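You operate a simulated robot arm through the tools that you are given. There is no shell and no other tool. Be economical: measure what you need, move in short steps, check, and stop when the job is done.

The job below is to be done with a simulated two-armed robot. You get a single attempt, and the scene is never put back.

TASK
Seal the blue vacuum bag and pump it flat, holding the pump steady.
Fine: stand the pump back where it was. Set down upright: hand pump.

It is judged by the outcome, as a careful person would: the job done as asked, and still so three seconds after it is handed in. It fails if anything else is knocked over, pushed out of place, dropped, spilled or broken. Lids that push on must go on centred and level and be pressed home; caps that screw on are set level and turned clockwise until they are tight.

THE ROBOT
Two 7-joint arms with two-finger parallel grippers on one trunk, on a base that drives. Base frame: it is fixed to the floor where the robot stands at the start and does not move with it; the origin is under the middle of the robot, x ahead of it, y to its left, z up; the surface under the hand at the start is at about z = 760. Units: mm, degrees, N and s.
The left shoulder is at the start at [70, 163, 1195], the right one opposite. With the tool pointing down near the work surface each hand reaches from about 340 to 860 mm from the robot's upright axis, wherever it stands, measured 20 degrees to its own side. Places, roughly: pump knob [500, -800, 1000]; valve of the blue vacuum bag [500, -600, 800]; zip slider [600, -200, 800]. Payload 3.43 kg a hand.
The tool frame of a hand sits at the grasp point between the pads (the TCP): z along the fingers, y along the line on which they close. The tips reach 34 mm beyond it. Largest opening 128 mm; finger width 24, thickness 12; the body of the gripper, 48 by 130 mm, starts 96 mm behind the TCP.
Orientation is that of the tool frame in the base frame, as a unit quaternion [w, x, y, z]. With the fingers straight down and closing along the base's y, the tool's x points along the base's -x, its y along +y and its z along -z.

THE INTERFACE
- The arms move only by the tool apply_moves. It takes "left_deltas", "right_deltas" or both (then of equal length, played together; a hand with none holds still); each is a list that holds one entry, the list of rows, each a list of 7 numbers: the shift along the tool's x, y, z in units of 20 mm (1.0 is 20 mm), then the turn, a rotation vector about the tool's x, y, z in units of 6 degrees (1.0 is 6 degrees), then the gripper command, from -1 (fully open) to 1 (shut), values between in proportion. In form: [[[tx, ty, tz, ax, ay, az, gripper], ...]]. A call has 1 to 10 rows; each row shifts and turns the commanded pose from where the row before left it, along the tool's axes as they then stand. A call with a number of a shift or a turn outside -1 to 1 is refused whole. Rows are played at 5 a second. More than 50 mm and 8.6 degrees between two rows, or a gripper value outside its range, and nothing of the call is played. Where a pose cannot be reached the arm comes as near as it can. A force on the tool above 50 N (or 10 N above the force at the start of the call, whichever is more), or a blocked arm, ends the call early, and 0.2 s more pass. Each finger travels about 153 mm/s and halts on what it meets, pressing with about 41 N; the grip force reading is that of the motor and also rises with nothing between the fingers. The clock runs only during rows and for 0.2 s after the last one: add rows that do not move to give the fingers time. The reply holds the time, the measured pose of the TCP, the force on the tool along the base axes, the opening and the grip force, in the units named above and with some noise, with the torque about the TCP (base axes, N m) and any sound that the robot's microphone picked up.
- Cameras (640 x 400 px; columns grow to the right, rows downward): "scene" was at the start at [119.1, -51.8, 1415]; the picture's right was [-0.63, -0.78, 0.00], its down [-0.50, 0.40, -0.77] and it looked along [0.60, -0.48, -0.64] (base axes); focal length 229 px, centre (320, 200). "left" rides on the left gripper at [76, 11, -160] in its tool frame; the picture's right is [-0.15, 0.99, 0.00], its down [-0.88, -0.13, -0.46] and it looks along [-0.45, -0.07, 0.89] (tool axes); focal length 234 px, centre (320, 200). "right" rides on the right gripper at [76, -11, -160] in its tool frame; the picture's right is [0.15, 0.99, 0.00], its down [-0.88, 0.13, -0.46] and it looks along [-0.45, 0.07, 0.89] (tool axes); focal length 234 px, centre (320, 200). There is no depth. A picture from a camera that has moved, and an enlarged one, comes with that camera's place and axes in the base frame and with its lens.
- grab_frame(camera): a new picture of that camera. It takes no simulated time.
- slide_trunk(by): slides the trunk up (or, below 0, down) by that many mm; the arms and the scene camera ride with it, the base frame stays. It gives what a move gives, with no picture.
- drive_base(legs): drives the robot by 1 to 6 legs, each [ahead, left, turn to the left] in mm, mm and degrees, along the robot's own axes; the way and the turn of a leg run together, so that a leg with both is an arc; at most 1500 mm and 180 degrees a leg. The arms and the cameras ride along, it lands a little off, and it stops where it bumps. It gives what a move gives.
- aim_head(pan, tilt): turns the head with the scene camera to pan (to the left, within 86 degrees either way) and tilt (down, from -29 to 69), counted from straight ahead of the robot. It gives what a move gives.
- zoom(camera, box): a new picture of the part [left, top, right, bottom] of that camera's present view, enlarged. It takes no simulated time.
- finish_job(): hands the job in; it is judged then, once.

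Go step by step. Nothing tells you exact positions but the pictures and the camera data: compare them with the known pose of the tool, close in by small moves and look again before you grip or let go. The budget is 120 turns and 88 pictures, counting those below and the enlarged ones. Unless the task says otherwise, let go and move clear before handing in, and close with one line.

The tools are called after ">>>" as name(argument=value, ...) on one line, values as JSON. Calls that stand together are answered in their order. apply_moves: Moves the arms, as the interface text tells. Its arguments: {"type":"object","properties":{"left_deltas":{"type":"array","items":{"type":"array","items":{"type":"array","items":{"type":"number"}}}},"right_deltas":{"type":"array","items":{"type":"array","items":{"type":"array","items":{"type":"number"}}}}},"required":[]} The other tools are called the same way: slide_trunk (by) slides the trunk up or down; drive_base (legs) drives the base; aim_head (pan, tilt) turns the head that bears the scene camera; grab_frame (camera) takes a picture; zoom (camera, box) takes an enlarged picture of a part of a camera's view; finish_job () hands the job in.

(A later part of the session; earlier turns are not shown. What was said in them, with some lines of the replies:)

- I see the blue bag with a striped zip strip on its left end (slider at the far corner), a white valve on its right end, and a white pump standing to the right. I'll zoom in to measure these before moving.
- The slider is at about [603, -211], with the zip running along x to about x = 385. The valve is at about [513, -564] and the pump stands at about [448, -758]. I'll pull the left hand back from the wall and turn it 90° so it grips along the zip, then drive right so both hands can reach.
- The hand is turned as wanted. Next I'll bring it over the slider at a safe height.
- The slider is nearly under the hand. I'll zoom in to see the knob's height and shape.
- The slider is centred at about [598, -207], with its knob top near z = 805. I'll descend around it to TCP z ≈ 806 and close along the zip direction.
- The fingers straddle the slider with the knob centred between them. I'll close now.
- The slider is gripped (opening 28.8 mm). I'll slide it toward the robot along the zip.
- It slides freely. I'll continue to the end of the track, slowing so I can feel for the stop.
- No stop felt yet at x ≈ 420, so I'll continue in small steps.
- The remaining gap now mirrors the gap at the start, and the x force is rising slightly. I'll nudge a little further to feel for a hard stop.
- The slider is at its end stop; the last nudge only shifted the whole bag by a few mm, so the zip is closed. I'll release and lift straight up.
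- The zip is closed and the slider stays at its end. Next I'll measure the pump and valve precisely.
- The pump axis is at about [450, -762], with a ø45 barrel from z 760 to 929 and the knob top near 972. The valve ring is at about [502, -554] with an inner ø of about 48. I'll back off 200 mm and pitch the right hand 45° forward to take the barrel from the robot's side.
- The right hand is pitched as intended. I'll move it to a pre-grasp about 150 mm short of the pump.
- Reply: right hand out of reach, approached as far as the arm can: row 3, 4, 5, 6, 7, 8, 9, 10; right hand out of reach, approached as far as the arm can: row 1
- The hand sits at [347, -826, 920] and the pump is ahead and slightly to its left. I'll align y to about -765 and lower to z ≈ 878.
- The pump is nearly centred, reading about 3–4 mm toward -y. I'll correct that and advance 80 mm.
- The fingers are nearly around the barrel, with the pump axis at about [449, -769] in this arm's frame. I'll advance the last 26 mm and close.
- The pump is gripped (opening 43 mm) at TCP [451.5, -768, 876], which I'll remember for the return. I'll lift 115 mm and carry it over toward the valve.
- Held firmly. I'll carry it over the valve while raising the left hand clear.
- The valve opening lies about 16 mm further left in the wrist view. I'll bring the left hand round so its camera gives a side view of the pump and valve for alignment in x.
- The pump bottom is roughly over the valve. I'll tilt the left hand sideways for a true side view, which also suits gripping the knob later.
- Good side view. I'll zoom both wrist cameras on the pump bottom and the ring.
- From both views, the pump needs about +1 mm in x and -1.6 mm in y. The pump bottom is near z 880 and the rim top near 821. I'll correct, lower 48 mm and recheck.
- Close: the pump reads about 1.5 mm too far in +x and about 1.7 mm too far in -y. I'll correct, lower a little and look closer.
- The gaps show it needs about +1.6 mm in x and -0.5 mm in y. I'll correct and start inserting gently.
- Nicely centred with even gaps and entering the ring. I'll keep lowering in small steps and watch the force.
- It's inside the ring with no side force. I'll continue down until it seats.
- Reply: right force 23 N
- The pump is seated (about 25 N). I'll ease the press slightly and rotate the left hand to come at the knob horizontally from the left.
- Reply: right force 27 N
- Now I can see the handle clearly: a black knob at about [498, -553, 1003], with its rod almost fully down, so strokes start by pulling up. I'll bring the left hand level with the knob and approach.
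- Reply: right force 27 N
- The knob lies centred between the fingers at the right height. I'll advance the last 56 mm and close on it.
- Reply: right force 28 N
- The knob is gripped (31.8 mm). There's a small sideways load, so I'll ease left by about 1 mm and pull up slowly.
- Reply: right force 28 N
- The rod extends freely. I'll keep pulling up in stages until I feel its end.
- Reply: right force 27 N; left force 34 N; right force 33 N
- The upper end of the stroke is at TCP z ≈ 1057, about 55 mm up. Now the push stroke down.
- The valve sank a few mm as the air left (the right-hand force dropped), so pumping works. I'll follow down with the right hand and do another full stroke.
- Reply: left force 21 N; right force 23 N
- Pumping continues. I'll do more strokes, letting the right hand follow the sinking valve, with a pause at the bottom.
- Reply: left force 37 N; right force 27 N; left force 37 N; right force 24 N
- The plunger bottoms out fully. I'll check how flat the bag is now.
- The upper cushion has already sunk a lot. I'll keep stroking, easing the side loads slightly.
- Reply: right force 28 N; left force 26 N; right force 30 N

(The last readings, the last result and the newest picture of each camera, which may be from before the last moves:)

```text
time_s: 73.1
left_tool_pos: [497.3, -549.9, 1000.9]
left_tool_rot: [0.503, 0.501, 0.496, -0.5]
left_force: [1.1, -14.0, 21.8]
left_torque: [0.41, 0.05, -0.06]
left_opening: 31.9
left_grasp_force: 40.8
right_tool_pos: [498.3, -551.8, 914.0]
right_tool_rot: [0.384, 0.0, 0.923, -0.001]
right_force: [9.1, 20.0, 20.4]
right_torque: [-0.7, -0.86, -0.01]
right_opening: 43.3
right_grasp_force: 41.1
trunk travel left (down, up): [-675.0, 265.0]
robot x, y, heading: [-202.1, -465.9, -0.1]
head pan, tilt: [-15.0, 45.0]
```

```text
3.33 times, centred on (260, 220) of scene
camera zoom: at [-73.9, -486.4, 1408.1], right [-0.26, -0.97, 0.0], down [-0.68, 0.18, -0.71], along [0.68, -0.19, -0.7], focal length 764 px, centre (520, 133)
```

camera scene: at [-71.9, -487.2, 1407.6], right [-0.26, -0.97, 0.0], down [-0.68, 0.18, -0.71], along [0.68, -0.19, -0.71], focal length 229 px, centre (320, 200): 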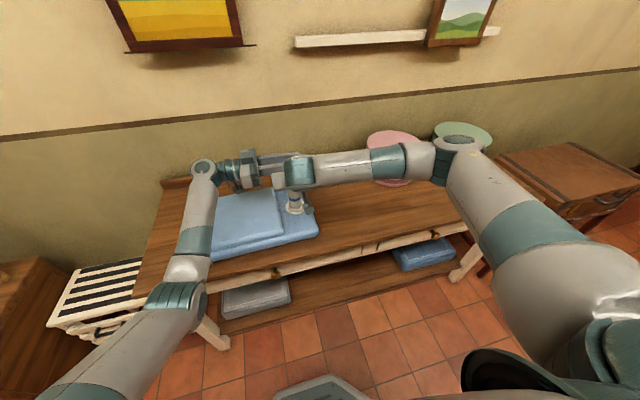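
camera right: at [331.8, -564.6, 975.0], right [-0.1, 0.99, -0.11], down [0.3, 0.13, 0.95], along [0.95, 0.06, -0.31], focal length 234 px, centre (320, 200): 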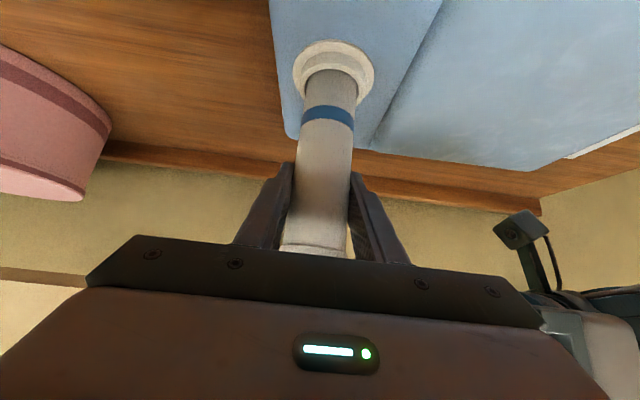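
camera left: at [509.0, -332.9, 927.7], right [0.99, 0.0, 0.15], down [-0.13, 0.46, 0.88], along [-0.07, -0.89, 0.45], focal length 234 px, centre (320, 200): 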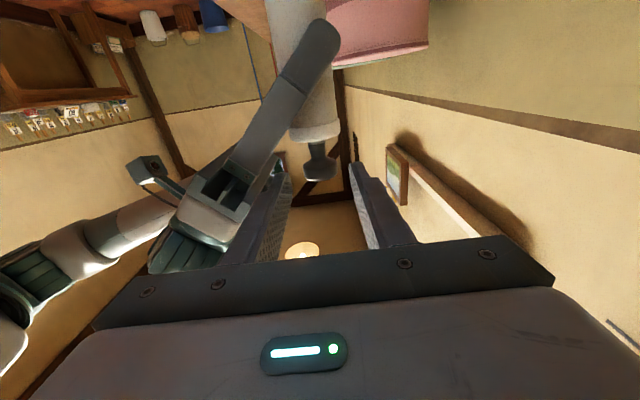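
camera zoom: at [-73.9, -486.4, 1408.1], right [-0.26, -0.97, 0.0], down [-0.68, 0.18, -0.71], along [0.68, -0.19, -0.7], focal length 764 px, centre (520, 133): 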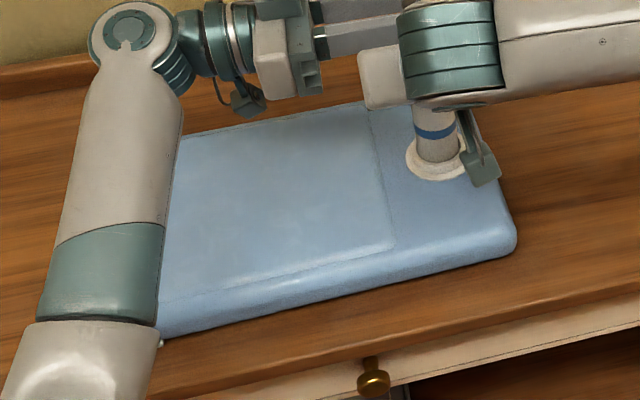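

It's a little flatter again. I'll recentre the side loads and do more strokes.

>>> apply_moves(left_deltas=[[[-0.5, 0, 0.02, 0, 0, 0, 1], [-0.54, 0, 0, 0, 0, 0, 1], [-0.54, 0, 0, 0, 0, 0, 1], [-0.54, 0, 0, 0, 0, 0, 1], [-0.5, 0, 0, 0, 0, 0, 1], [0.54, 0, 0, 0, 0, 0, 1], [0.54, 0, 0, 0, 0, 0, 1], [0.54, 0, 0, 0, 0, 0, 1], [0.54, 0, 0, 0, 0, 0, 1], [0.5, 0, 0, 0, 0, 0, 1]]], right_deltas=[[[0.02, 0.03, 0.02, 0, 0, 0, 1], [0, 0, 0, 0, 0, 0, 1], [0, 0, 0, 0, 0, 0, 1], [0, 0, 0, 0, 0, 0, 1], [0, 0, 0, 0, 0, 0, 1], [0, 0, 0, 0, 0, 0, 1], [0, 0, 0, 0, 0, 0, 1], [0, 0, 0, 0, 0, 0, 1], [0, 0, 0, 0, 0, 0, 1], [0, 0, 0, 0, 0, 0, 1]]])

>>> apply_moves(left_deltas=[[[-0.5, 0, 0, 0, 0, 0, 1], [-0.54, 0, 0, 0, 0, 0, 1], [-0.54, 0, 0, 0, 0, 0, 1], [-0.54, 0, 0, 0, 0, 0, 1], [-0.5, 0, 0, 0, 0, 0, 1], [0.54, 0, 0, 0, 0, 0, 1], [0.54, 0, 0, 0, 0, 0, 1], [0.54, 0, 0, 0, 0, 0, 1], [0.54, 0, 0, 0, 0, 0, 1], [0.5, 0, 0, 0, 0, 0, 1]]])

>>> apply_moves(left_deltas=[[[-0.5, 0, 0, 0, 0, 0, 1], [-0.54, 0, 0, 0, 0, 0, 1], [-0.54, 0, 0, 0, 0, 0, 1], [-0.54, 0, 0, 0, 0, 0, 1], [-0.5, 0, 0, 0, 0, 0, 1], [0.54, 0, 0, 0, 0, 0, 1], [0.54, 0, 0, 0, 0, 0, 1], [0.54, 0, 0, 0, 0, 0, 1], [0.54, 0, 0, 0, 0, 0, 1], [0.5, 0, 0, 0, 0, 0, 1]]])

>>> zoom(camera="scene", box=[170, 160, 350, 280])

>>> zoom(camera="right", box=[200, 0, 640, 240])

```text
time_s: 75.3
left_tool_pos: [494.5, -549.4, 1000.8]
left_tool_rot: [0.504, 0.501, 0.496, -0.499]
left_force: [10.7, -1.3, 20.8]
left_torque: [0.54, -0.1, -0.01]
left_opening: 32.1
left_grasp_force: 40.7
right_tool_pos: [497.7, -551.1, 912.1]
right_tool_rot: [0.384, 0.001, 0.923, -0.001]
right_force: [-4.3, -0.1, 22.9]
right_torque: [-0.43, -0.82, -0.01]
right_opening: 43.5
right_grasp_force: 41.3
trunk travel left (down, up): [-675.0, 265.0]
robot x, y, heading: [-198.7, -467.3, 0.0]
head pan, tilt: [-15.0, 45.0]
```

```text
time_s: 77.5
left_tool_pos: [496.2, -549.3, 1000.2]
left_tool_rot: [0.504, 0.501, 0.496, -0.499]
left_force: [1.2, 6.9, 23.9]
left_torque: [0.7, 0.09, -0.06]
left_opening: 31.9
left_grasp_force: 41.2
right_tool_pos: [497.7, -553.3, 910.7]
right_tool_rot: [0.383, 0.001, 0.924, -0.002]
right_force: [1.7, -5.3, 10.6]
right_torque: [-0.09, 0.19, 0.08]
right_opening: 43.3
right_grasp_force: 40.6
trunk travel left (down, up): [-675.0, 265.0]
robot x, y, heading: [-204.3, -465.7, -0.3]
head pan, tilt: [-15.0, 45.0]
```

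```text
time_s: 79.7
left_tool_pos: [496.7, -550.4, 999.0]
left_tool_rot: [0.503, 0.502, 0.494, -0.501]
left_force: [-16.3, 5.0, 30.9]
left_torque: [0.64, 0.15, -0.06]
left_opening: 32.4
left_grasp_force: 40.7
right_tool_pos: [498.9, -552.2, 911.2]
right_tool_rot: [0.384, 0.001, 0.923, -0.001]
right_force: [23.4, -0.2, 3.0]
right_torque: [0.46, 0.83, -0.07]
right_opening: 43.2
right_grasp_force: 40.9
trunk travel left (down, up): [-675.0, 265.0]
robot x, y, heading: [-199.4, -467.0, -0.2]
head pan, tilt: [-15.0, 45.0]
```

```text
3.33 times, centred on (260, 220) of scene
camera zoom: at [-73.2, -486.2, 1408.1], right [-0.26, -0.97, 0.0], down [-0.68, 0.18, -0.71], along [0.68, -0.19, -0.71], focal length 764 px, centre (520, 133)
```

zoom: 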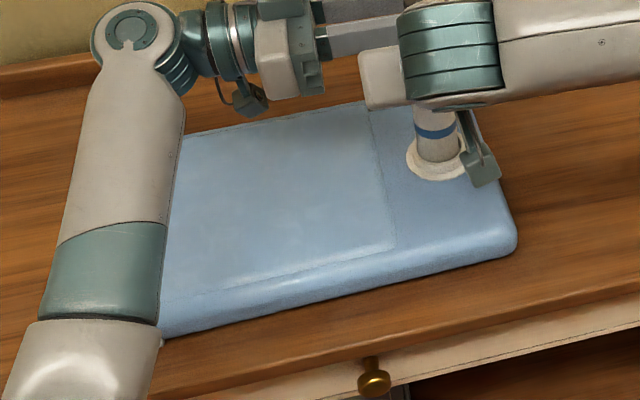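

```text
1.45 times, centred on (420, 120) of right
camera zoom: at [332.9, -563.0, 969.8], right [-0.1, 0.99, -0.11], down [0.3, 0.13, 0.95], along [0.95, 0.06, -0.31], focal length 341 px, centre (174, 316)
```

zoom: 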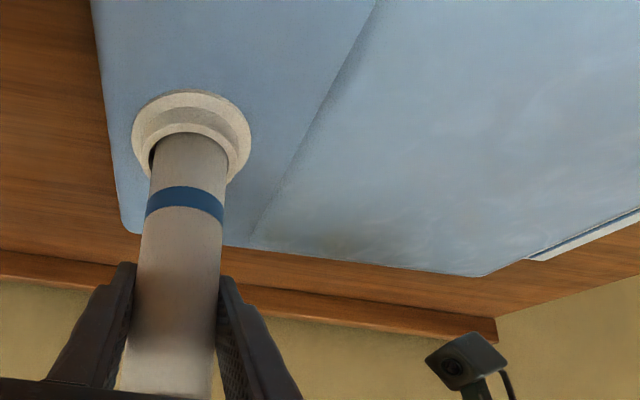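

The upper cushion is nearly level now. I'll do a few more full strokes and compare for any remaining change.

>>> apply_moves(left_deltas=[[[-0.5, 0, 0, 0, 0, 0, 1], [-0.54, 0, 0, 0, 0, 0, 1], [-0.54, 0, 0, 0, 0, 0, 1], [-0.54, 0, 0, 0, 0, 0, 1], [-0.54, 0, 0, 0, 0, 0, 1], [0.54, 0, 0, 0, 0, 0, 1], [0.54, 0, 0, 0, 0, 0, 1], [0.54, 0, 0, 0, 0, 0, 1], [0.54, 0, 0, 0, 0, 0, 1], [0.46, 0, 0, 0, 0, 0, 1]]])

>>> apply_moves(left_deltas=[[[-0.5, 0, 0, 0, 0, 0, 1], [-0.54, 0, 0, 0, 0, 0, 1], [-0.54, 0, 0, 0, 0, 0, 1], [-0.54, 0, 0, 0, 0, 0, 1], [-0.5, 0, 0, 0, 0, 0, 1], [0.54, 0, 0, 0, 0, 0, 1], [0.54, 0, 0, 0, 0, 0, 1], [0.54, 0, 0, 0, 0, 0, 1], [0.54, 0, 0, 0, 0, 0, 1], [0.46, 0, 0, 0, 0, 0, 1]]])

>>> apply_moves(left_deltas=[[[-0.5, 0, 0, 0, 0, 0, 1], [-0.54, 0, 0, 0, 0, 0, 1], [-0.54, 0, 0, 0, 0, 0, 1], [-0.54, 0, 0, 0, 0, 0, 1], [-0.5, 0, 0, 0, 0, 0, 1], [0.54, 0, 0, 0, 0, 0, 1], [0.54, 0, 0, 0, 0, 0, 1], [0.54, 0, 0, 0, 0, 0, 1], [0.54, 0, 0, 0, 0, 0, 1], [0.46, 0, 0, 0, 0, 0, 1]]])

>>> apply_moves(left_deltas=[[[-0.5, 0, 0, 0, 0, 0, 1], [-0.54, 0, 0, 0, 0, 0, 1], [-0.54, 0, 0, 0, 0, 0, 1], [-0.54, 0, 0, 0, 0, 0, 1], [-0.5, 0, 0, 0, 0, 0, 1], [0.54, 0, 0, 0, 0, 0, 1], [0.54, 0, 0, 0, 0, 0, 1], [0.54, 0, 0, 0, 0, 0, 1], [0.54, 0, 0, 0, 0, 0, 1], [0.46, 0, 0, 0, 0, 0, 1]]])

>>> zoom(camera="scene", box=[170, 160, 350, 280])

>>> zoom(camera="right", box=[200, 0, 640, 240])

```text
time_s: 81.9
left_tool_pos: [497.4, -550.9, 999.3]
left_tool_rot: [0.503, 0.5, 0.497, -0.5]
left_force: [-4.8, -0.8, 27.6]
left_torque: [0.7, 0.04, -0.11]
left_opening: 31.8
left_grasp_force: 41.5
right_tool_pos: [499.3, -551.9, 912.6]
right_tool_rot: [0.383, 0.001, 0.924, -0.001]
right_force: [12.8, 2.1, 4.1]
right_torque: [-0.37, -0.49, 0.1]
right_opening: 43.0
right_grasp_force: 41.1
trunk travel left (down, up): [-675.0, 265.0]
robot x, y, heading: [-202.1, -466.3, 0.1]
head pan, tilt: [-15.0, 45.0]
```

```text
time_s: 84.1
left_tool_pos: [498.7, -549.5, 999.7]
left_tool_rot: [0.504, 0.5, 0.496, -0.5]
left_force: [-9.3, 1.2, 26.5]
left_torque: [0.56, 0.12, -0.04]
left_opening: 32.0
left_grasp_force: 41.2
right_tool_pos: [499.7, -552.3, 911.0]
right_tool_rot: [0.383, 0.002, 0.924, -0.001]
right_force: [19.0, -0.2, 0.9]
right_torque: [-0.15, -0.79, 0.03]
right_opening: 43.0
right_grasp_force: 41.0
trunk travel left (down, up): [-675.0, 265.0]
robot x, y, heading: [-200.8, -469.5, -0.1]
head pan, tilt: [-15.0, 45.0]
```

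```text
time_s: 86.3
left_tool_pos: [497.2, -551.1, 999.0]
left_tool_rot: [0.504, 0.5, 0.496, -0.5]
left_force: [0.6, 2.4, 26.7]
left_torque: [0.64, 0.01, -0.01]
left_opening: 32.2
left_grasp_force: 40.8
right_tool_pos: [498.4, -551.6, 910.9]
right_tool_rot: [0.383, 0.001, 0.924, -0.001]
right_force: [-1.4, 0.2, -1.8]
right_torque: [0.2, 0.17, 0.01]
right_opening: 43.2
right_grasp_force: 41.0
trunk travel left (down, up): [-675.0, 265.0]
robot x, y, heading: [-200.7, -464.8, -0.1]
head pan, tilt: [-15.0, 45.0]
```

```text
time_s: 88.5
left_tool_pos: [497.6, -550.4, 999.1]
left_tool_rot: [0.504, 0.5, 0.496, -0.5]
left_force: [6.6, -2.5, 25.6]
left_torque: [0.46, -0.02, -0.09]
left_opening: 32.1
left_grasp_force: 41.4
right_tool_pos: [498.8, -551.9, 910.4]
right_tool_rot: [0.383, 0.002, 0.924, -0.002]
right_force: [2.3, 3.1, -0.8]
right_torque: [-0.4, -1.18, 0.04]
right_opening: 43.4
right_grasp_force: 41.2
trunk travel left (down, up): [-675.0, 265.0]
robot x, y, heading: [-199.2, -468.5, -0.1]
head pan, tilt: [-15.0, 45.0]
```

```text
3.33 times, centred on (260, 220) of scene
camera zoom: at [-72.2, -487.1, 1408.0], right [-0.26, -0.97, 0.0], down [-0.68, 0.18, -0.71], along [0.68, -0.19, -0.71], focal length 764 px, centre (520, 133)
```

zoom: 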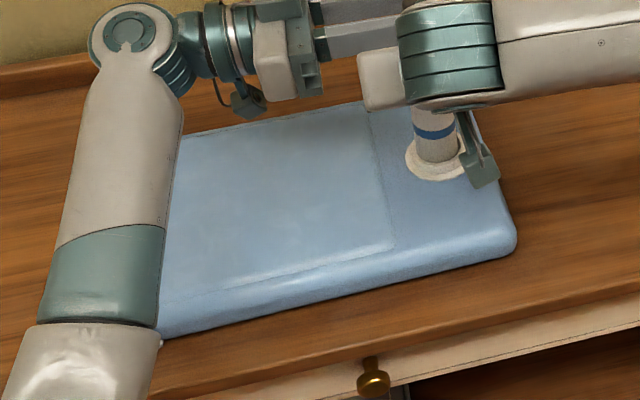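

```text
1.45 times, centred on (420, 120) of right
camera zoom: at [332.4, -563.1, 969.3], right [-0.1, 0.99, -0.1], down [0.3, 0.13, 0.94], along [0.95, 0.06, -0.31], focal length 341 px, centre (174, 316)
```

zoom: 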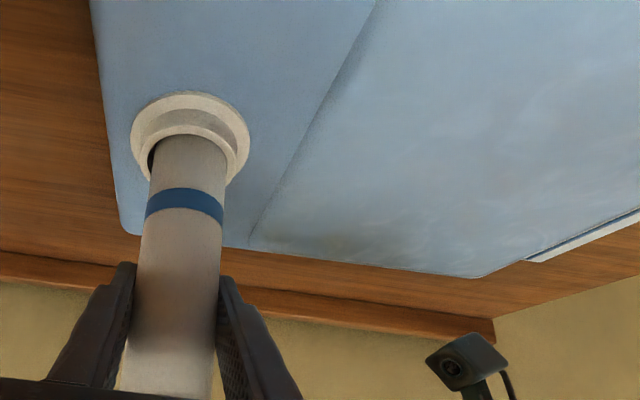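

Four strokes brought no visible change. To be sure it isn't a poor seal, I'll press the pump down a bit firmer and do two more strokes to compare.

>>> apply_moves(left_deltas=[[[-0.5, 0, 0, 0, 0, 0, 1], [-0.54, 0, 0, 0, 0, 0, 1], [-0.54, 0, 0, 0, 0, 0, 1], [-0.54, 0, 0, 0, 0, 0, 1], [-0.5, 0, 0, 0, 0, 0, 1], [0, 0, 0, 0, 0, 0, 1]]], right_deltas=[[[0.05, 0, 0.05, 0, 0, 0, 1], [0.03, 0, 0.03, 0, 0, 0, 1], [0, 0, 0, 0, 0, 0, 1], [0, 0, 0, 0, 0, 0, 1], [0, 0, 0, 0, 0, 0, 1], [0, 0, 0, 0, 0, 0, 1]]])

>>> apply_moves(left_deltas=[[[0.54, 0, 0, 0, 0, 0, 1], [0.54, 0, 0, 0, 0, 0, 1], [0.54, 0, 0, 0, 0, 0, 1], [0.54, 0, 0, 0, 0, 0, 1], [0.4, 0, 0, 0, 0, 0, 1], [0, 0, 0, 0, 0, 0, 1]]])

>>> apply_moves(left_deltas=[[[-0.48, 0, 0, 0, 0, 0, 1], [-0.5, 0, 0, 0, 0, 0, 1], [-0.54, 0, 0, 0, 0, 0, 1], [-0.54, 0, 0, 0, 0, 0, 1], [-0.5, 0, 0, 0, 0, 0, 1], [0.54, 0, 0, 0, 0, 0, 1], [0.54, 0, 0, 0, 0, 0, 1], [0.54, 0, 0, 0, 0, 0, 1], [0.54, 0, 0, 0, 0, 0, 1], [0.4, 0, 0, 0, 0, 0, 1]]])

>>> zoom(camera="scene", box=[170, 160, 350, 280])

```text
time_s: 89.9
left_tool_pos: [498.2, -550.4, 1047.4]
left_tool_rot: [0.501, 0.501, 0.499, -0.499]
left_force: [-2.2, 4.8, 0.8]
left_torque: [1.2, 0.08, 0.03]
left_opening: 32.0
left_grasp_force: 40.9
right_tool_pos: [498.2, -551.5, 910.3]
right_tool_rot: [0.384, 0.001, 0.923, -0.001]
right_force: [-1.0, 0.7, 20.7]
right_torque: [0.12, 0.87, -0.08]
right_opening: 42.9
right_grasp_force: 41.3
trunk travel left (down, up): [-675.0, 265.0]
robot x, y, heading: [-199.4, -469.2, -0.3]
head pan, tilt: [-15.0, 45.0]
```

```text
time_s: 91.3
left_tool_pos: [497.5, -550.9, 999.1]
left_tool_rot: [0.503, 0.501, 0.497, -0.5]
left_force: [3.9, -5.8, 21.8]
left_torque: [-0.22, -0.12, -0.05]
left_opening: 31.8
left_grasp_force: 40.6
right_tool_pos: [498.1, -552.1, 910.7]
right_tool_rot: [0.385, 0.001, 0.923, 0.0]
right_force: [8.1, 3.1, 18.2]
right_torque: [-0.27, -1.01, 0.01]
right_opening: 43.1
right_grasp_force: 41.0
trunk travel left (down, up): [-675.0, 265.0]
robot x, y, heading: [-200.5, -468.5, -0.3]
head pan, tilt: [-15.0, 45.0]
```

```text
time_s: 93.5
left_tool_pos: [497.9, -550.6, 1000.3]
left_tool_rot: [0.502, 0.5, 0.498, -0.5]
left_force: [6.2, 11.8, 15.3]
left_torque: [0.72, -0.1, 0.06]
left_opening: 31.9
left_grasp_force: 40.4
right_tool_pos: [498.7, -552.4, 909.9]
right_tool_rot: [0.384, 0.002, 0.924, -0.002]
right_force: [3.6, -8.2, 18.6]
right_torque: [0.28, -1.01, 0.04]
right_opening: 43.2
right_grasp_force: 41.0
trunk travel left (down, up): [-675.0, 265.0]
robot x, y, heading: [-200.4, -467.7, -0.3]
head pan, tilt: [-15.0, 45.0]
```

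```text
3.33 times, centred on (260, 220) of scene
camera zoom: at [-73.2, -486.3, 1407.9], right [-0.26, -0.97, 0.0], down [-0.68, 0.18, -0.71], along [0.68, -0.19, -0.71], focal length 764 px, centre (520, 133)
```

zoom: 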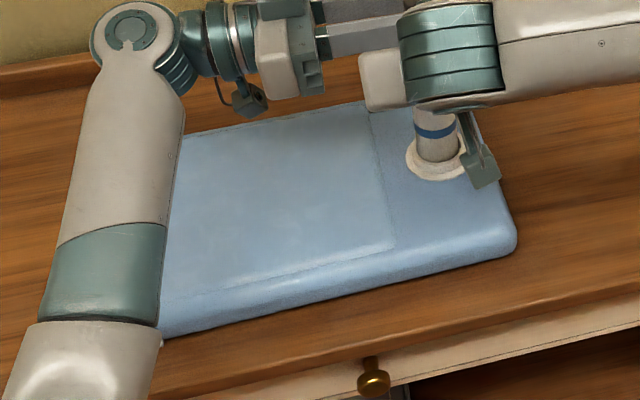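

Still no change, but those later strokes stopped a few mm short of the top. I'll do two definite end-to-end strokes to rule that out.

>>> apply_moves(left_deltas=[[[-0.5, 0, 0, 0, 0, 0, 1], [-0.54, 0, 0, 0, 0, 0, 1], [-0.54, 0, 0, 0, 0, 0, 1], [-0.54, 0, 0, 0, 0, 0, 1], [-0.54, 0, 0, 0, 0, 0, 1], [-0.2, 0, 0, 0, 0, 0, 1], [0, 0, 0, 0, 0, 0, 1]]])

>>> apply_moves(left_deltas=[[[0.54, 0, 0, 0, 0, 0, 1], [0.54, 0, 0, 0, 0, 0, 1], [0.54, 0, 0, 0, 0, 0, 1], [0.54, 0, 0, 0, 0, 0, 1], [0.54, 0, 0, 0, 0, 0, 1], [0.2, 0, 0, 0, 0, 0, 1], [0, 0, 0, 0, 0, 0, 1]]])

>>> apply_moves(left_deltas=[[[-0.5, 0, 0, 0, 0, 0, 1], [-0.54, 0, 0, 0, 0, 0, 1], [-0.54, 0, 0, 0, 0, 0, 1], [-0.54, 0, 0, 0, 0, 0, 1], [-0.54, 0, 0, 0, 0, 0, 1], [-0.2, 0, 0, 0, 0, 0, 1], [0, 0, 0, 0, 0, 0, 1]]])

>>> apply_moves(left_deltas=[[[0.54, 0, 0, 0, 0, 0, 1], [0.54, 0, 0, 0, 0, 0, 1], [0.54, 0, 0, 0, 0, 0, 1], [0.54, 0, 0, 0, 0, 0, 1], [0.54, 0, 0, 0, 0, 0, 1], [0.16, 0, 0, 0, 0, 0, 1], [0, 0, 0, 0, 0, 0, 1]]])

>>> zoom(camera="scene", box=[170, 160, 350, 280])

```text
time_s: 95.1
left_tool_pos: [499.0, -552.7, 1053.1]
left_tool_rot: [0.499, 0.502, 0.5, -0.5]
left_force: [-6.5, 7.5, -12.0]
left_torque: [-0.11, 0.19, -0.04]
left_opening: 31.9
left_grasp_force: 41.7
right_tool_pos: [498.9, -552.9, 910.0]
right_tool_rot: [0.383, 0.001, 0.924, 0.0]
right_force: [5.3, -11.5, 24.6]
right_torque: [0.65, 0.87, 0.01]
right_opening: 42.9
right_grasp_force: 41.3
trunk travel left (down, up): [-675.0, 265.0]
robot x, y, heading: [-202.7, -466.0, -0.0]
head pan, tilt: [-15.0, 45.0]
```

```text
time_s: 96.7
left_tool_pos: [497.1, -549.2, 999.9]
left_tool_rot: [0.502, 0.501, 0.496, -0.5]
left_force: [-9.6, -3.1, 29.3]
left_torque: [-0.08, -0.06, 0.01]
left_opening: 31.9
left_grasp_force: 40.8
right_tool_pos: [500.2, -551.7, 908.2]
right_tool_rot: [0.381, 0.001, 0.924, 0.0]
right_force: [21.6, 4.4, 0.4]
right_torque: [-0.33, -0.23, 0.06]
right_opening: 43.3
right_grasp_force: 41.2
trunk travel left (down, up): [-675.0, 265.0]
robot x, y, heading: [-204.2, -470.0, -0.5]
head pan, tilt: [-15.0, 45.0]
```

```text
time_s: 98.3
left_tool_pos: [499.3, -551.3, 1051.6]
left_tool_rot: [0.5, 0.5, 0.5, -0.499]
left_force: [8.8, 1.4, -8.0]
left_torque: [0.11, -0.09, 0.07]
left_opening: 32.2
left_grasp_force: 41.3
right_tool_pos: [498.5, -551.6, 908.0]
right_tool_rot: [0.384, 0.002, 0.923, -0.001]
right_force: [-11.4, 1.2, 17.0]
right_torque: [0.21, -0.86, -0.05]
right_opening: 43.0
right_grasp_force: 41.7
trunk travel left (down, up): [-675.0, 265.0]
robot x, y, heading: [-202.6, -467.1, -0.2]
head pan, tilt: [-15.0, 45.0]
```

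```text
time_s: 99.9
left_tool_pos: [497.7, -550.4, 998.0]
left_tool_rot: [0.504, 0.5, 0.496, -0.5]
left_force: [7.3, 2.2, 33.5]
left_torque: [0.09, -0.06, 0.11]
left_opening: 32.0
left_grasp_force: 41.1
right_tool_pos: [498.2, -552.8, 910.2]
right_tool_rot: [0.383, 0.001, 0.924, -0.001]
right_force: [3.8, 2.1, -2.3]
right_torque: [0.15, -1.28, -0.04]
right_opening: 43.0
right_grasp_force: 40.6
trunk travel left (down, up): [-675.0, 265.0]
robot x, y, heading: [-198.9, -464.7, -0.1]
head pan, tilt: [-15.0, 45.0]
```

```text
3.33 times, centred on (260, 220) of scene
camera zoom: at [-72.5, -486.5, 1407.9], right [-0.26, -0.97, 0.0], down [-0.68, 0.18, -0.71], along [0.68, -0.19, -0.71], focal length 764 px, centre (520, 133)
```

zoom: 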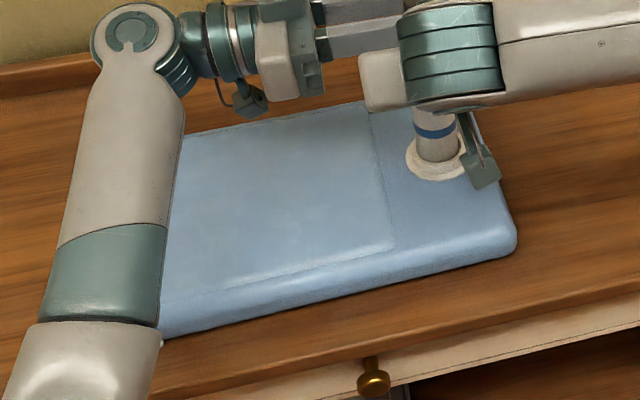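

End-to-end strokes (ends felt at both limits) make no further difference, so the bag is as flat as it goes. I'll release the knob with the plunger down and withdraw the left hand.

>>> apply_moves(left_deltas=[[[-0.08, 0, 0, 0, 0, 0, 1], [0, 0, 0, 0, 0, 0, 0.4], [0, 0, 0, 0, 0, 0, 0.2], [0, 0, 0, 0, 0, 0, 0.2], [0, 0, -0.8, 0, 0, 0, 0.2], [0, 0, -1, 0, 0, 0, 0.2], [0, 0, -1, 0, 0, 0, 0.2], [0, 0, -1, 0, 0, 0, 0.2], [0, 0, -1, 0, 0, 0, 0.2], [0, 0, -1, 0, 0, 0, 0.2]]])

>>> apply_moves(left_deltas=[[[-0.5, 0, -1, 0, 0, 0, 0.2], [-1, 0, -1, 0, 0, 0, 0.2], [-1, 0, -1, 0, 0, 0, 0.2], [-1, 0, -1, 0, 0, 0, 0.2]]])

>>> grab_frame(camera="left")

>>> grab_frame(camera="right")

```text
time_s: 102.1
left_tool_pos: [499.6, -434.8, 998.7]
left_tool_rot: [0.5, 0.5, 0.499, -0.5]
left_force: [-0.4, 0.4, -0.4]
left_torque: [0.0, 0.02, 0.01]
left_opening: 51.1
left_grasp_force: 0.1
right_tool_pos: [499.4, -551.8, 908.3]
right_tool_rot: [0.384, 0.002, 0.923, -0.001]
right_force: [-0.7, -1.2, 9.1]
right_torque: [-0.03, 0.32, -0.01]
right_opening: 43.2
right_grasp_force: 41.0
trunk travel left (down, up): [-675.0, 265.0]
robot x, y, heading: [-200.5, -467.1, -0.1]
head pan, tilt: [-15.0, 45.0]
```

```text
time_s: 103.1
left_tool_pos: [497.3, -354.6, 1067.9]
left_tool_rot: [0.499, 0.502, 0.498, -0.501]
left_force: [0.5, 0.7, -0.5]
left_torque: [0.03, -0.03, 0.03]
left_opening: 51.0
left_grasp_force: 0.2
right_tool_pos: [499.4, -552.9, 909.5]
right_tool_rot: [0.383, 0.002, 0.924, -0.001]
right_force: [-0.5, -1.8, 10.2]
right_torque: [-0.06, 0.22, -0.01]
right_opening: 43.5
right_grasp_force: 40.7
trunk travel left (down, up): [-675.0, 265.0]
robot x, y, heading: [-200.1, -468.7, -0.1]
head pan, tilt: [-15.0, 45.0]
```

```text
22 pictures are left
camera left: at [508.6, -195.9, 992.0], right [0.99, 0.0, 0.15], down [-0.13, 0.46, 0.88], along [-0.07, -0.89, 0.45], focal length 234 px, centre (320, 200)
```

left: 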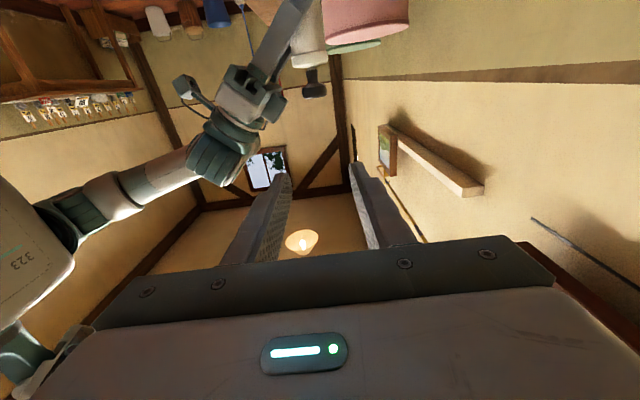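

```text
21 pictures are left
camera right: at [333.7, -563.8, 967.4], right [-0.1, 0.99, -0.1], down [0.3, 0.13, 0.95], along [0.95, 0.06, -0.31], focal length 234 px, centre (320, 200)
```

right: 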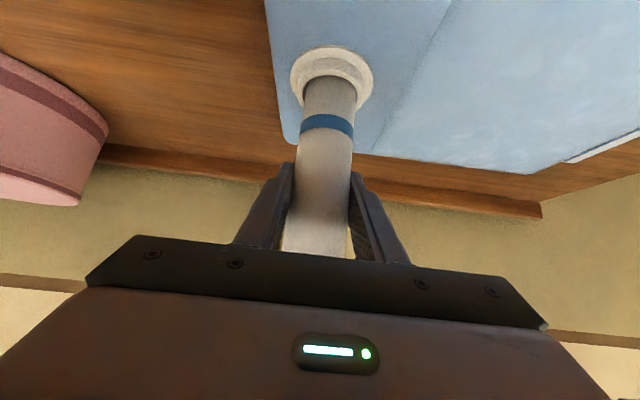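

The knob is free and the pump is still held upright. I'll lift it straight out of the valve.

>>> apply_moves(right_deltas=[[[-0.15, 0, -0.15, 0, 0, 0, 1], [-0.2, 0, -0.2, 0, 0, 0, 1], [-0.3, 0, -0.3, 0, 0, 0, 1], [-0.5, 0, -0.5, 0, 0, 0, 1], [-0.6, 0, -0.6, 0, 0, 0, 1], [-0.6, 0, -0.6, 0, 0, 0, 1], [-0.6, 0, -0.6, 0, 0, 0, 1], [-0.6, 0, -0.6, 0, 0, 0, 1], [0, 0, 0, 0, 0, 0, 1]]])

>>> grab_frame(camera="right")

>>> grab_frame(camera="scene")

```text
time_s: 105.1
left_tool_pos: [498.1, -356.3, 1065.4]
left_tool_rot: [0.5, 0.5, 0.5, -0.5]
left_force: [-0.3, 0.2, -0.5]
left_torque: [0.0, -0.02, 0.04]
left_opening: 51.2
left_grasp_force: 0.0
right_tool_pos: [498.9, -554.0, 1009.8]
right_tool_rot: [0.381, 0.002, 0.924, -0.001]
right_force: [-0.5, -0.3, -2.5]
right_torque: [0.02, 0.0, 0.0]
right_opening: 43.2
right_grasp_force: 40.8
trunk travel left (down, up): [-675.0, 265.0]
robot x, y, heading: [-202.0, -470.1, -0.1]
head pan, tilt: [-15.0, 45.0]
```

```text
20 pictures are left
camera right: at [333.6, -564.8, 1067.8], right [-0.1, 0.99, -0.1], down [0.3, 0.13, 0.94], along [0.95, 0.06, -0.31], focal length 234 px, centre (320, 200)
```

right: 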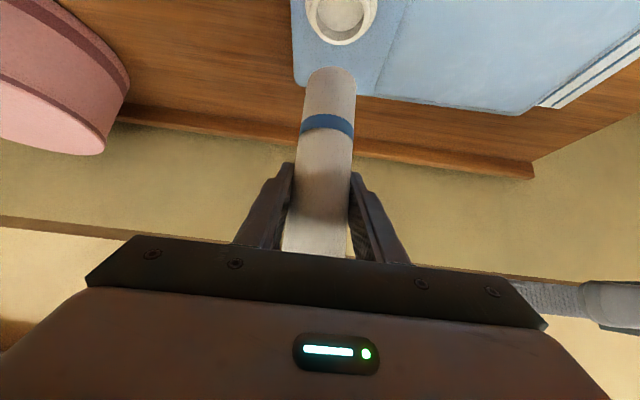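

```text
19 pictures are left
camera scene: at [-69.5, -487.7, 1407.3], right [-0.26, -0.97, 0.0], down [-0.68, 0.19, -0.71], along [0.68, -0.19, -0.71], focal length 229 px, centre (320, 200)
```

scene: 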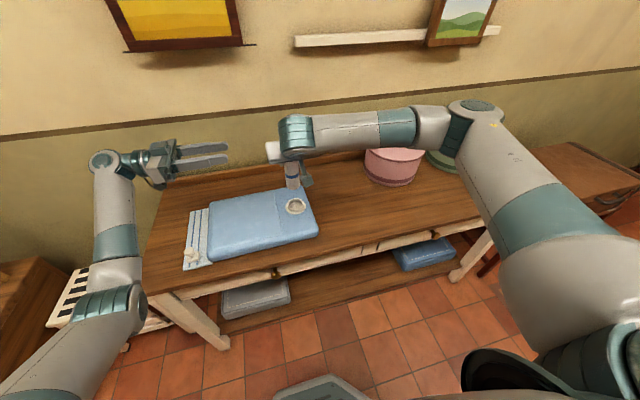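

The pump is out cleanly, the bag is flat and the slider is still closed. I'll carry the pump back over its original spot.

>>> apply_moves(right_deltas=[[[0.168, -1, -0.168, 0, 0, 0, 1], [0.168, -1, -0.168, 0, 0, 0, 1], [0.168, -1, -0.168, 0, 0, 0, 1], [0.168, -1, -0.168, 0, 0, 0, 1], [0.168, -1, -0.168, 0, 0, 0, 1], [0.168, -1, -0.168, 0, 0, 0, 1], [0.168, -1, -0.168, 0, 0, 0, 1], [0.168, -1, -0.168, 0, 0, 0, 1], [0.168, -1, -0.168, 0, 0, 0, 1], [0.168, -1, -0.168, 0, 0, 0, 1]]])

>>> apply_moves(right_deltas=[[[0, -0.7, 0, 0, 0, 0, 1], [0.5, 0, 0.5, 0, 0, 0, 1], [0.5, 0, 0.5, 0, 0, 0, 1], [0.5, 0, 0.5, 0, 0, 0, 1], [0.5, 0, 0.5, 0, 0, 0, 1], [0.5, 0, 0.5, 0, 0, 0, 1], [0.5, 0, 0.5, 0, 0, 0, 1], [0.3, 0, 0.3, 0, 0, 0, 1], [0, 0, 0, 0, 0, 0, 1]]])

>>> grab_frame(camera="right")

>>> zoom(camera="scene", box=[300, 140, 460, 240])

```text
time_s: 107.3
left_tool_pos: [498.3, -357.3, 1065.8]
left_tool_rot: [0.5, 0.501, 0.499, -0.5]
left_force: [0.4, -0.3, 0.2]
left_torque: [0.03, -0.02, 0.0]
left_opening: 51.2
left_grasp_force: 0.0
right_tool_pos: [450.1, -753.7, 1008.7]
right_tool_rot: [0.383, 0.001, 0.924, 0.0]
right_force: [0.0, -0.4, -2.7]
right_torque: [0.01, -0.04, -0.01]
right_opening: 42.9
right_grasp_force: 40.6
trunk travel left (down, up): [-675.0, 265.0]
robot x, y, heading: [-202.8, -469.2, -0.2]
head pan, tilt: [-15.0, 45.0]
```

```text
time_s: 109.3
left_tool_pos: [498.3, -355.7, 1065.5]
left_tool_rot: [0.5, 0.5, 0.501, -0.5]
left_force: [0.1, 0.5, -0.7]
left_torque: [0.0, -0.01, -0.01]
left_opening: 51.2
left_grasp_force: 0.1
right_tool_pos: [452.9, -766.4, 915.0]
right_tool_rot: [0.383, 0.002, 0.924, -0.001]
right_force: [0.1, 0.4, -2.5]
right_torque: [0.0, 0.0, 0.03]
right_opening: 42.9
right_grasp_force: 41.1
trunk travel left (down, up): [-675.0, 265.0]
robot x, y, heading: [-198.4, -466.0, -0.3]
head pan, tilt: [-15.0, 45.0]
```

```text
18 pictures are left
camera right: at [286.1, -778.4, 973.1], right [-0.1, 0.99, -0.1], down [0.3, 0.13, 0.94], along [0.95, 0.06, -0.31], focal length 234 px, centre (320, 200)
```

right: 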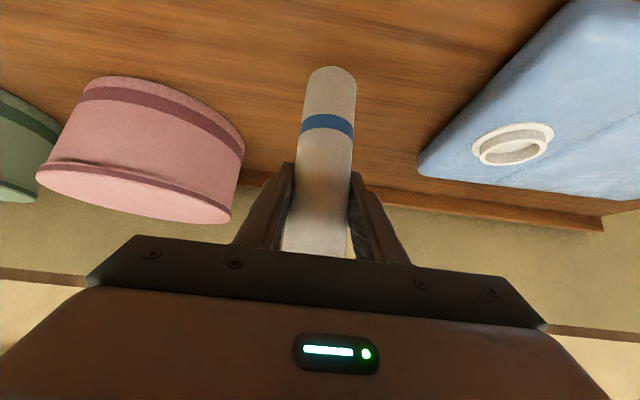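

```text
4.00 times, centred on (380, 190) of scene
camera zoom: at [-69.7, -487.7, 1407.3], right [-0.26, -0.97, 0.0], down [-0.68, 0.19, -0.71], along [0.68, -0.19, -0.71], focal length 917 px, centre (80, 240)
```

zoom: 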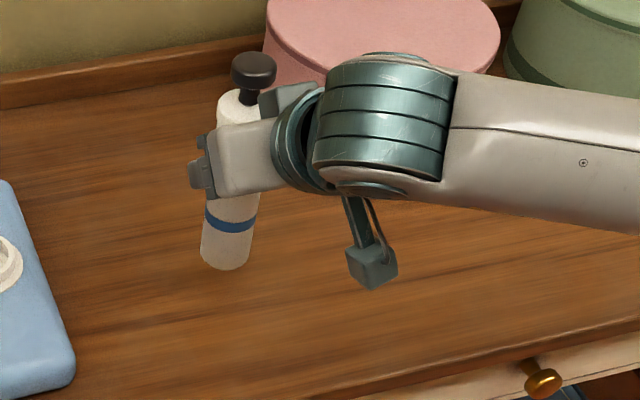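

Upright and over its spot, with about 50 mm to go. I'll lower it, slowing for contact.

>>> apply_moves(right_deltas=[[[0.5, -0.04, 0.5, 0, 0, 0, 1], [0.5, 0, 0.5, 0, 0, 0, 1], [0.35, 0, 0.35, 0, 0, 0, 1], [0.1, 0, 0.1, 0, 0, 0, 1], [0, 0, 0, 0, 0, 0, 1]]])

>>> zoom(camera="scene", box=[300, 140, 460, 240])

```text
time_s: 110.5
left_tool_pos: [499.5, -357.0, 1066.1]
left_tool_rot: [0.5, 0.5, 0.5, -0.5]
left_force: [0.1, -0.4, 0.1]
left_torque: [0.0, -0.01, -0.01]
left_opening: 50.8
left_grasp_force: 0.1
right_tool_pos: [452.4, -768.8, 873.6]
right_tool_rot: [0.382, 0.002, 0.924, 0.0]
right_force: [0.2, 0.2, -2.1]
right_torque: [0.0, -0.01, -0.01]
right_opening: 43.2
right_grasp_force: 40.5
trunk travel left (down, up): [-675.0, 265.0]
robot x, y, heading: [-196.9, -467.7, -0.2]
head pan, tilt: [-15.0, 45.0]
```

```text
4.00 times, centred on (380, 190) of scene
camera zoom: at [-69.8, -487.7, 1407.3], right [-0.26, -0.97, 0.0], down [-0.68, 0.19, -0.71], along [0.68, -0.19, -0.71], focal length 917 px, centre (80, 240)
```

zoom: 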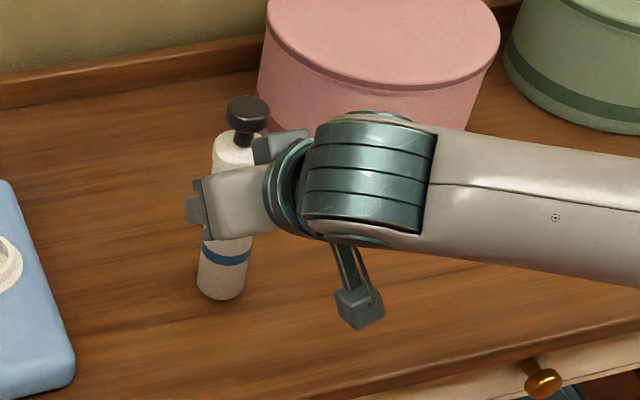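

Compared with the original view, it's about 7 mm above the table and well placed. I'll lower slowly until it touches.

>>> apply_moves(right_deltas=[[[0.1, 0, 0.1, 0, 0, 0, 1], [0.07, 0, 0.07, 0, 0, 0, 1], [0.05, 0, 0.05, 0, 0, 0, 1], [0, 0, 0, 0, 0, 0, 1]]])

```text
time_s: 111.5
left_tool_pos: [498.2, -356.8, 1065.6]
left_tool_rot: [0.5, 0.501, 0.499, -0.5]
left_force: [-0.4, -0.1, 0.1]
left_torque: [-0.01, 0.0, -0.01]
left_opening: 51.3
left_grasp_force: 0.1
right_tool_pos: [451.1, -768.3, 866.6]
right_tool_rot: [0.383, 0.002, 0.924, -0.001]
right_force: [0.0, -0.3, -2.7]
right_torque: [0.02, -0.02, 0.01]
right_opening: 43.1
right_grasp_force: 40.9
trunk travel left (down, up): [-675.0, 265.0]
robot x, y, heading: [-200.7, -469.3, -0.4]
head pan, tilt: [-15.0, 45.0]
```

>>> apply_moves(right_deltas=[[[0.05, 0, 0.05, 0, 0, 0, 1], [0.05, 0, 0.05, 0, 0, 0, 1], [0, 0, 0, 0, 0, 0, 1]]])

>>> zoom(camera="scene", box=[300, 140, 460, 240])

```text
time_s: 112.3
left_tool_pos: [497.3, -355.8, 1066.0]
left_tool_rot: [0.501, 0.5, 0.499, -0.499]
left_force: [0.5, -0.2, -0.3]
left_torque: [0.01, -0.01, 0.0]
left_opening: 51.5
left_grasp_force: 0.2
right_tool_pos: [451.6, -768.1, 865.3]
right_tool_rot: [0.383, 0.003, 0.924, -0.002]
right_force: [0.7, 0.5, 0.5]
right_torque: [0.02, 0.0, -0.02]
right_opening: 43.3
right_grasp_force: 41.6
trunk travel left (down, up): [-675.0, 265.0]
robot x, y, heading: [-204.7, -464.6, 0.0]
head pan, tilt: [-15.0, 45.0]
```

```text
4.00 times, centred on (380, 190) of scene
camera zoom: at [-70.0, -487.6, 1407.4], right [-0.26, -0.97, 0.0], down [-0.68, 0.19, -0.71], along [0.68, -0.19, -0.71], focal length 917 px, centre (80, 240)
```

zoom: 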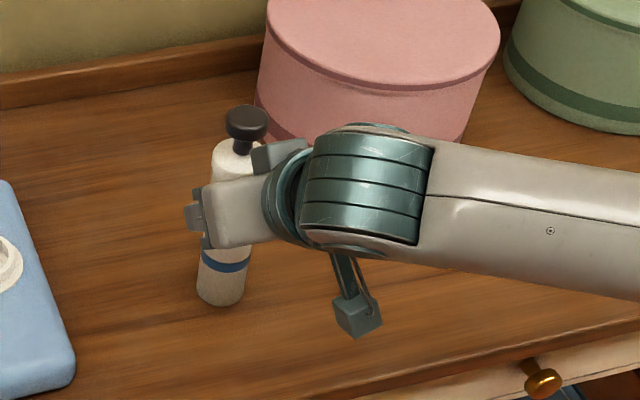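

It has just touched down in its original place. I'll settle it slightly, open, and back straight out toward the robot.

>>> apply_moves(right_deltas=[[[0.025, 0, 0.025, 0, 0, 0, 1], [0, 0, 0, 0, 0, 0, 1], [0, 0, 0, 0, 0, 0, 0.25], [0, 0, 0, 0, 0, 0, 0], [0, 0, 0, 0, 0, 0, -0.3], [0, 0, 0, 0, 0, 0, -0.5], [0, 0, 0, 0, 0, 0, -0.5]]])

>>> grab_frame(camera="right")

```text
time_s: 113.9
left_tool_pos: [498.3, -356.5, 1065.5]
left_tool_rot: [0.5, 0.5, 0.5, -0.5]
left_force: [-0.3, 0.8, 0.2]
left_torque: [-0.01, -0.03, -0.02]
left_opening: 51.3
left_grasp_force: 0.2
right_tool_pos: [450.0, -768.0, 864.2]
right_tool_rot: [0.382, 0.0, 0.924, 0.0]
right_force: [-0.1, -0.5, -0.7]
right_torque: [0.01, -0.03, 0.01]
right_opening: 96.0
right_grasp_force: 0.1
trunk travel left (down, up): [-675.0, 265.0]
robot x, y, heading: [-202.2, -469.3, 0.0]
head pan, tilt: [-15.0, 45.0]
```

```text
14 pictures are left
camera right: at [285.4, -780.0, 923.1], right [-0.1, 0.99, -0.1], down [0.3, 0.13, 0.94], along [0.95, 0.06, -0.31], focal length 234 px, centre (320, 200)
```

right: 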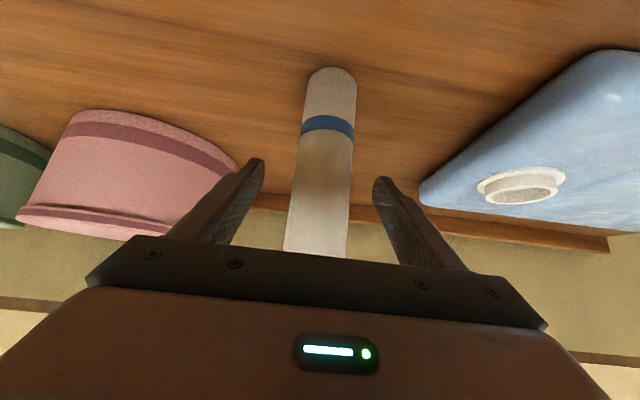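

The pump stands on its own. I'll back the hand straight away from it, then up.

>>> apply_moves(right_deltas=[[[0.4, 0, -0.4, 0, 0, 0, -0.5], [0.7, 0, -0.7, 0, 0, 0, -0.5], [0.7, 0, -0.7, 0, 0, 0, -0.5], [0.7, 0, -0.7, 0, 0, 0, -0.5], [0.7, 0, -0.7, 0, 0, 0, -0.5], [0.7, 0, -0.7, 0, 0, 0, -0.5], [0, 0, -1, 0, 0, 0, -0.5], [0, 0, -1, 0, 0, 0, -0.5]]], left_deltas=[[[-1, 0, -0.5, 0, 0, 0, 0.2], [-1, 0, -0.5, 0, 0, 0, 0.2], [-1, 0, -0.5, 0, 0, 0, 0.2], [0, 0, 0, 0, 0, 0, 0.2], [0, 0, 0, 0, 0, 0, 0.2], [0, 0, 0, 0, 0, 0, 0.2], [0, 0, 0, 0, 0, 0, 0.2], [0, 0, 0, 0, 0, 0, 0.2]]])

>>> grab_frame(camera="scene")

>>> zoom(camera="scene", box=[170, 140, 400, 290])

```text
time_s: 115.7
left_tool_pos: [499.1, -323.2, 1124.8]
left_tool_rot: [0.5, 0.501, 0.499, -0.5]
left_force: [-0.3, -0.7, -0.3]
left_torque: [-0.03, 0.03, 0.01]
left_opening: 51.4
left_grasp_force: 0.0
right_tool_pos: [312.0, -764.0, 893.6]
right_tool_rot: [0.382, 0.001, 0.924, 0.0]
right_force: [0.0, -0.4, -0.9]
right_torque: [-0.02, 0.0, 0.03]
right_opening: 96.0
right_grasp_force: 0.0
trunk travel left (down, up): [-675.0, 265.0]
robot x, y, heading: [-201.5, -467.4, -0.4]
head pan, tilt: [-15.0, 45.0]
```

```text
13 pictures are left
camera scene: at [-70.6, -487.6, 1407.4], right [-0.26, -0.97, 0.0], down [-0.68, 0.19, -0.71], along [0.68, -0.19, -0.71], focal length 229 px, centre (320, 200)
```

scene: 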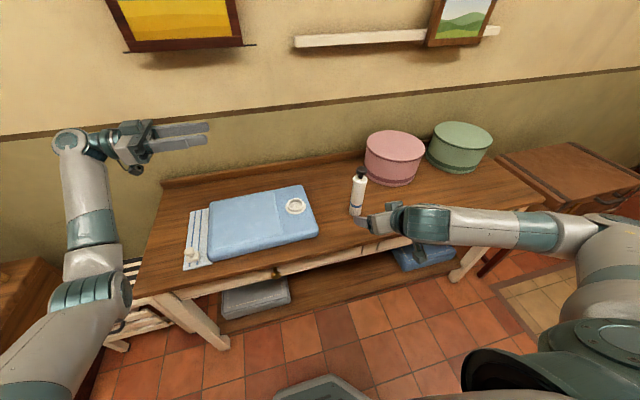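

```text
2.67 times, centred on (285, 215) of scene
camera zoom: at [-70.6, -487.6, 1407.4], right [-0.26, -0.97, 0.0], down [-0.68, 0.19, -0.71], along [0.68, -0.19, -0.71], focal length 611 px, centre (413, 160)
```

zoom: 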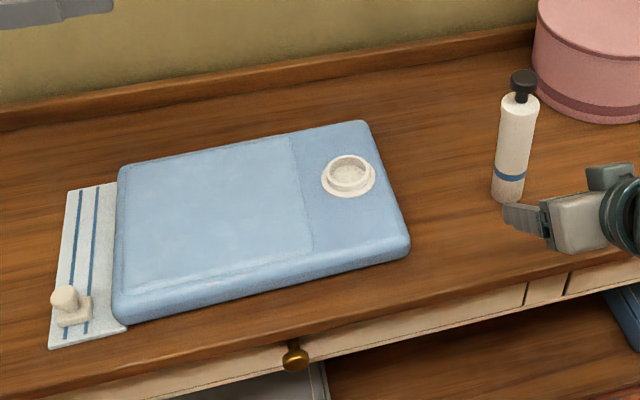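

The zip slider is at its closed end, the bag is flat, and the pump stands upright in its old place with both hands clear. Handing in.

>>> finish_job()

```text
The job is handed in.
```

The blue bag is zipped shut and pumped flat, and the hand pump stands upright where it was; the bag moved about 8 mm toward the robot as the slider reached its stop.
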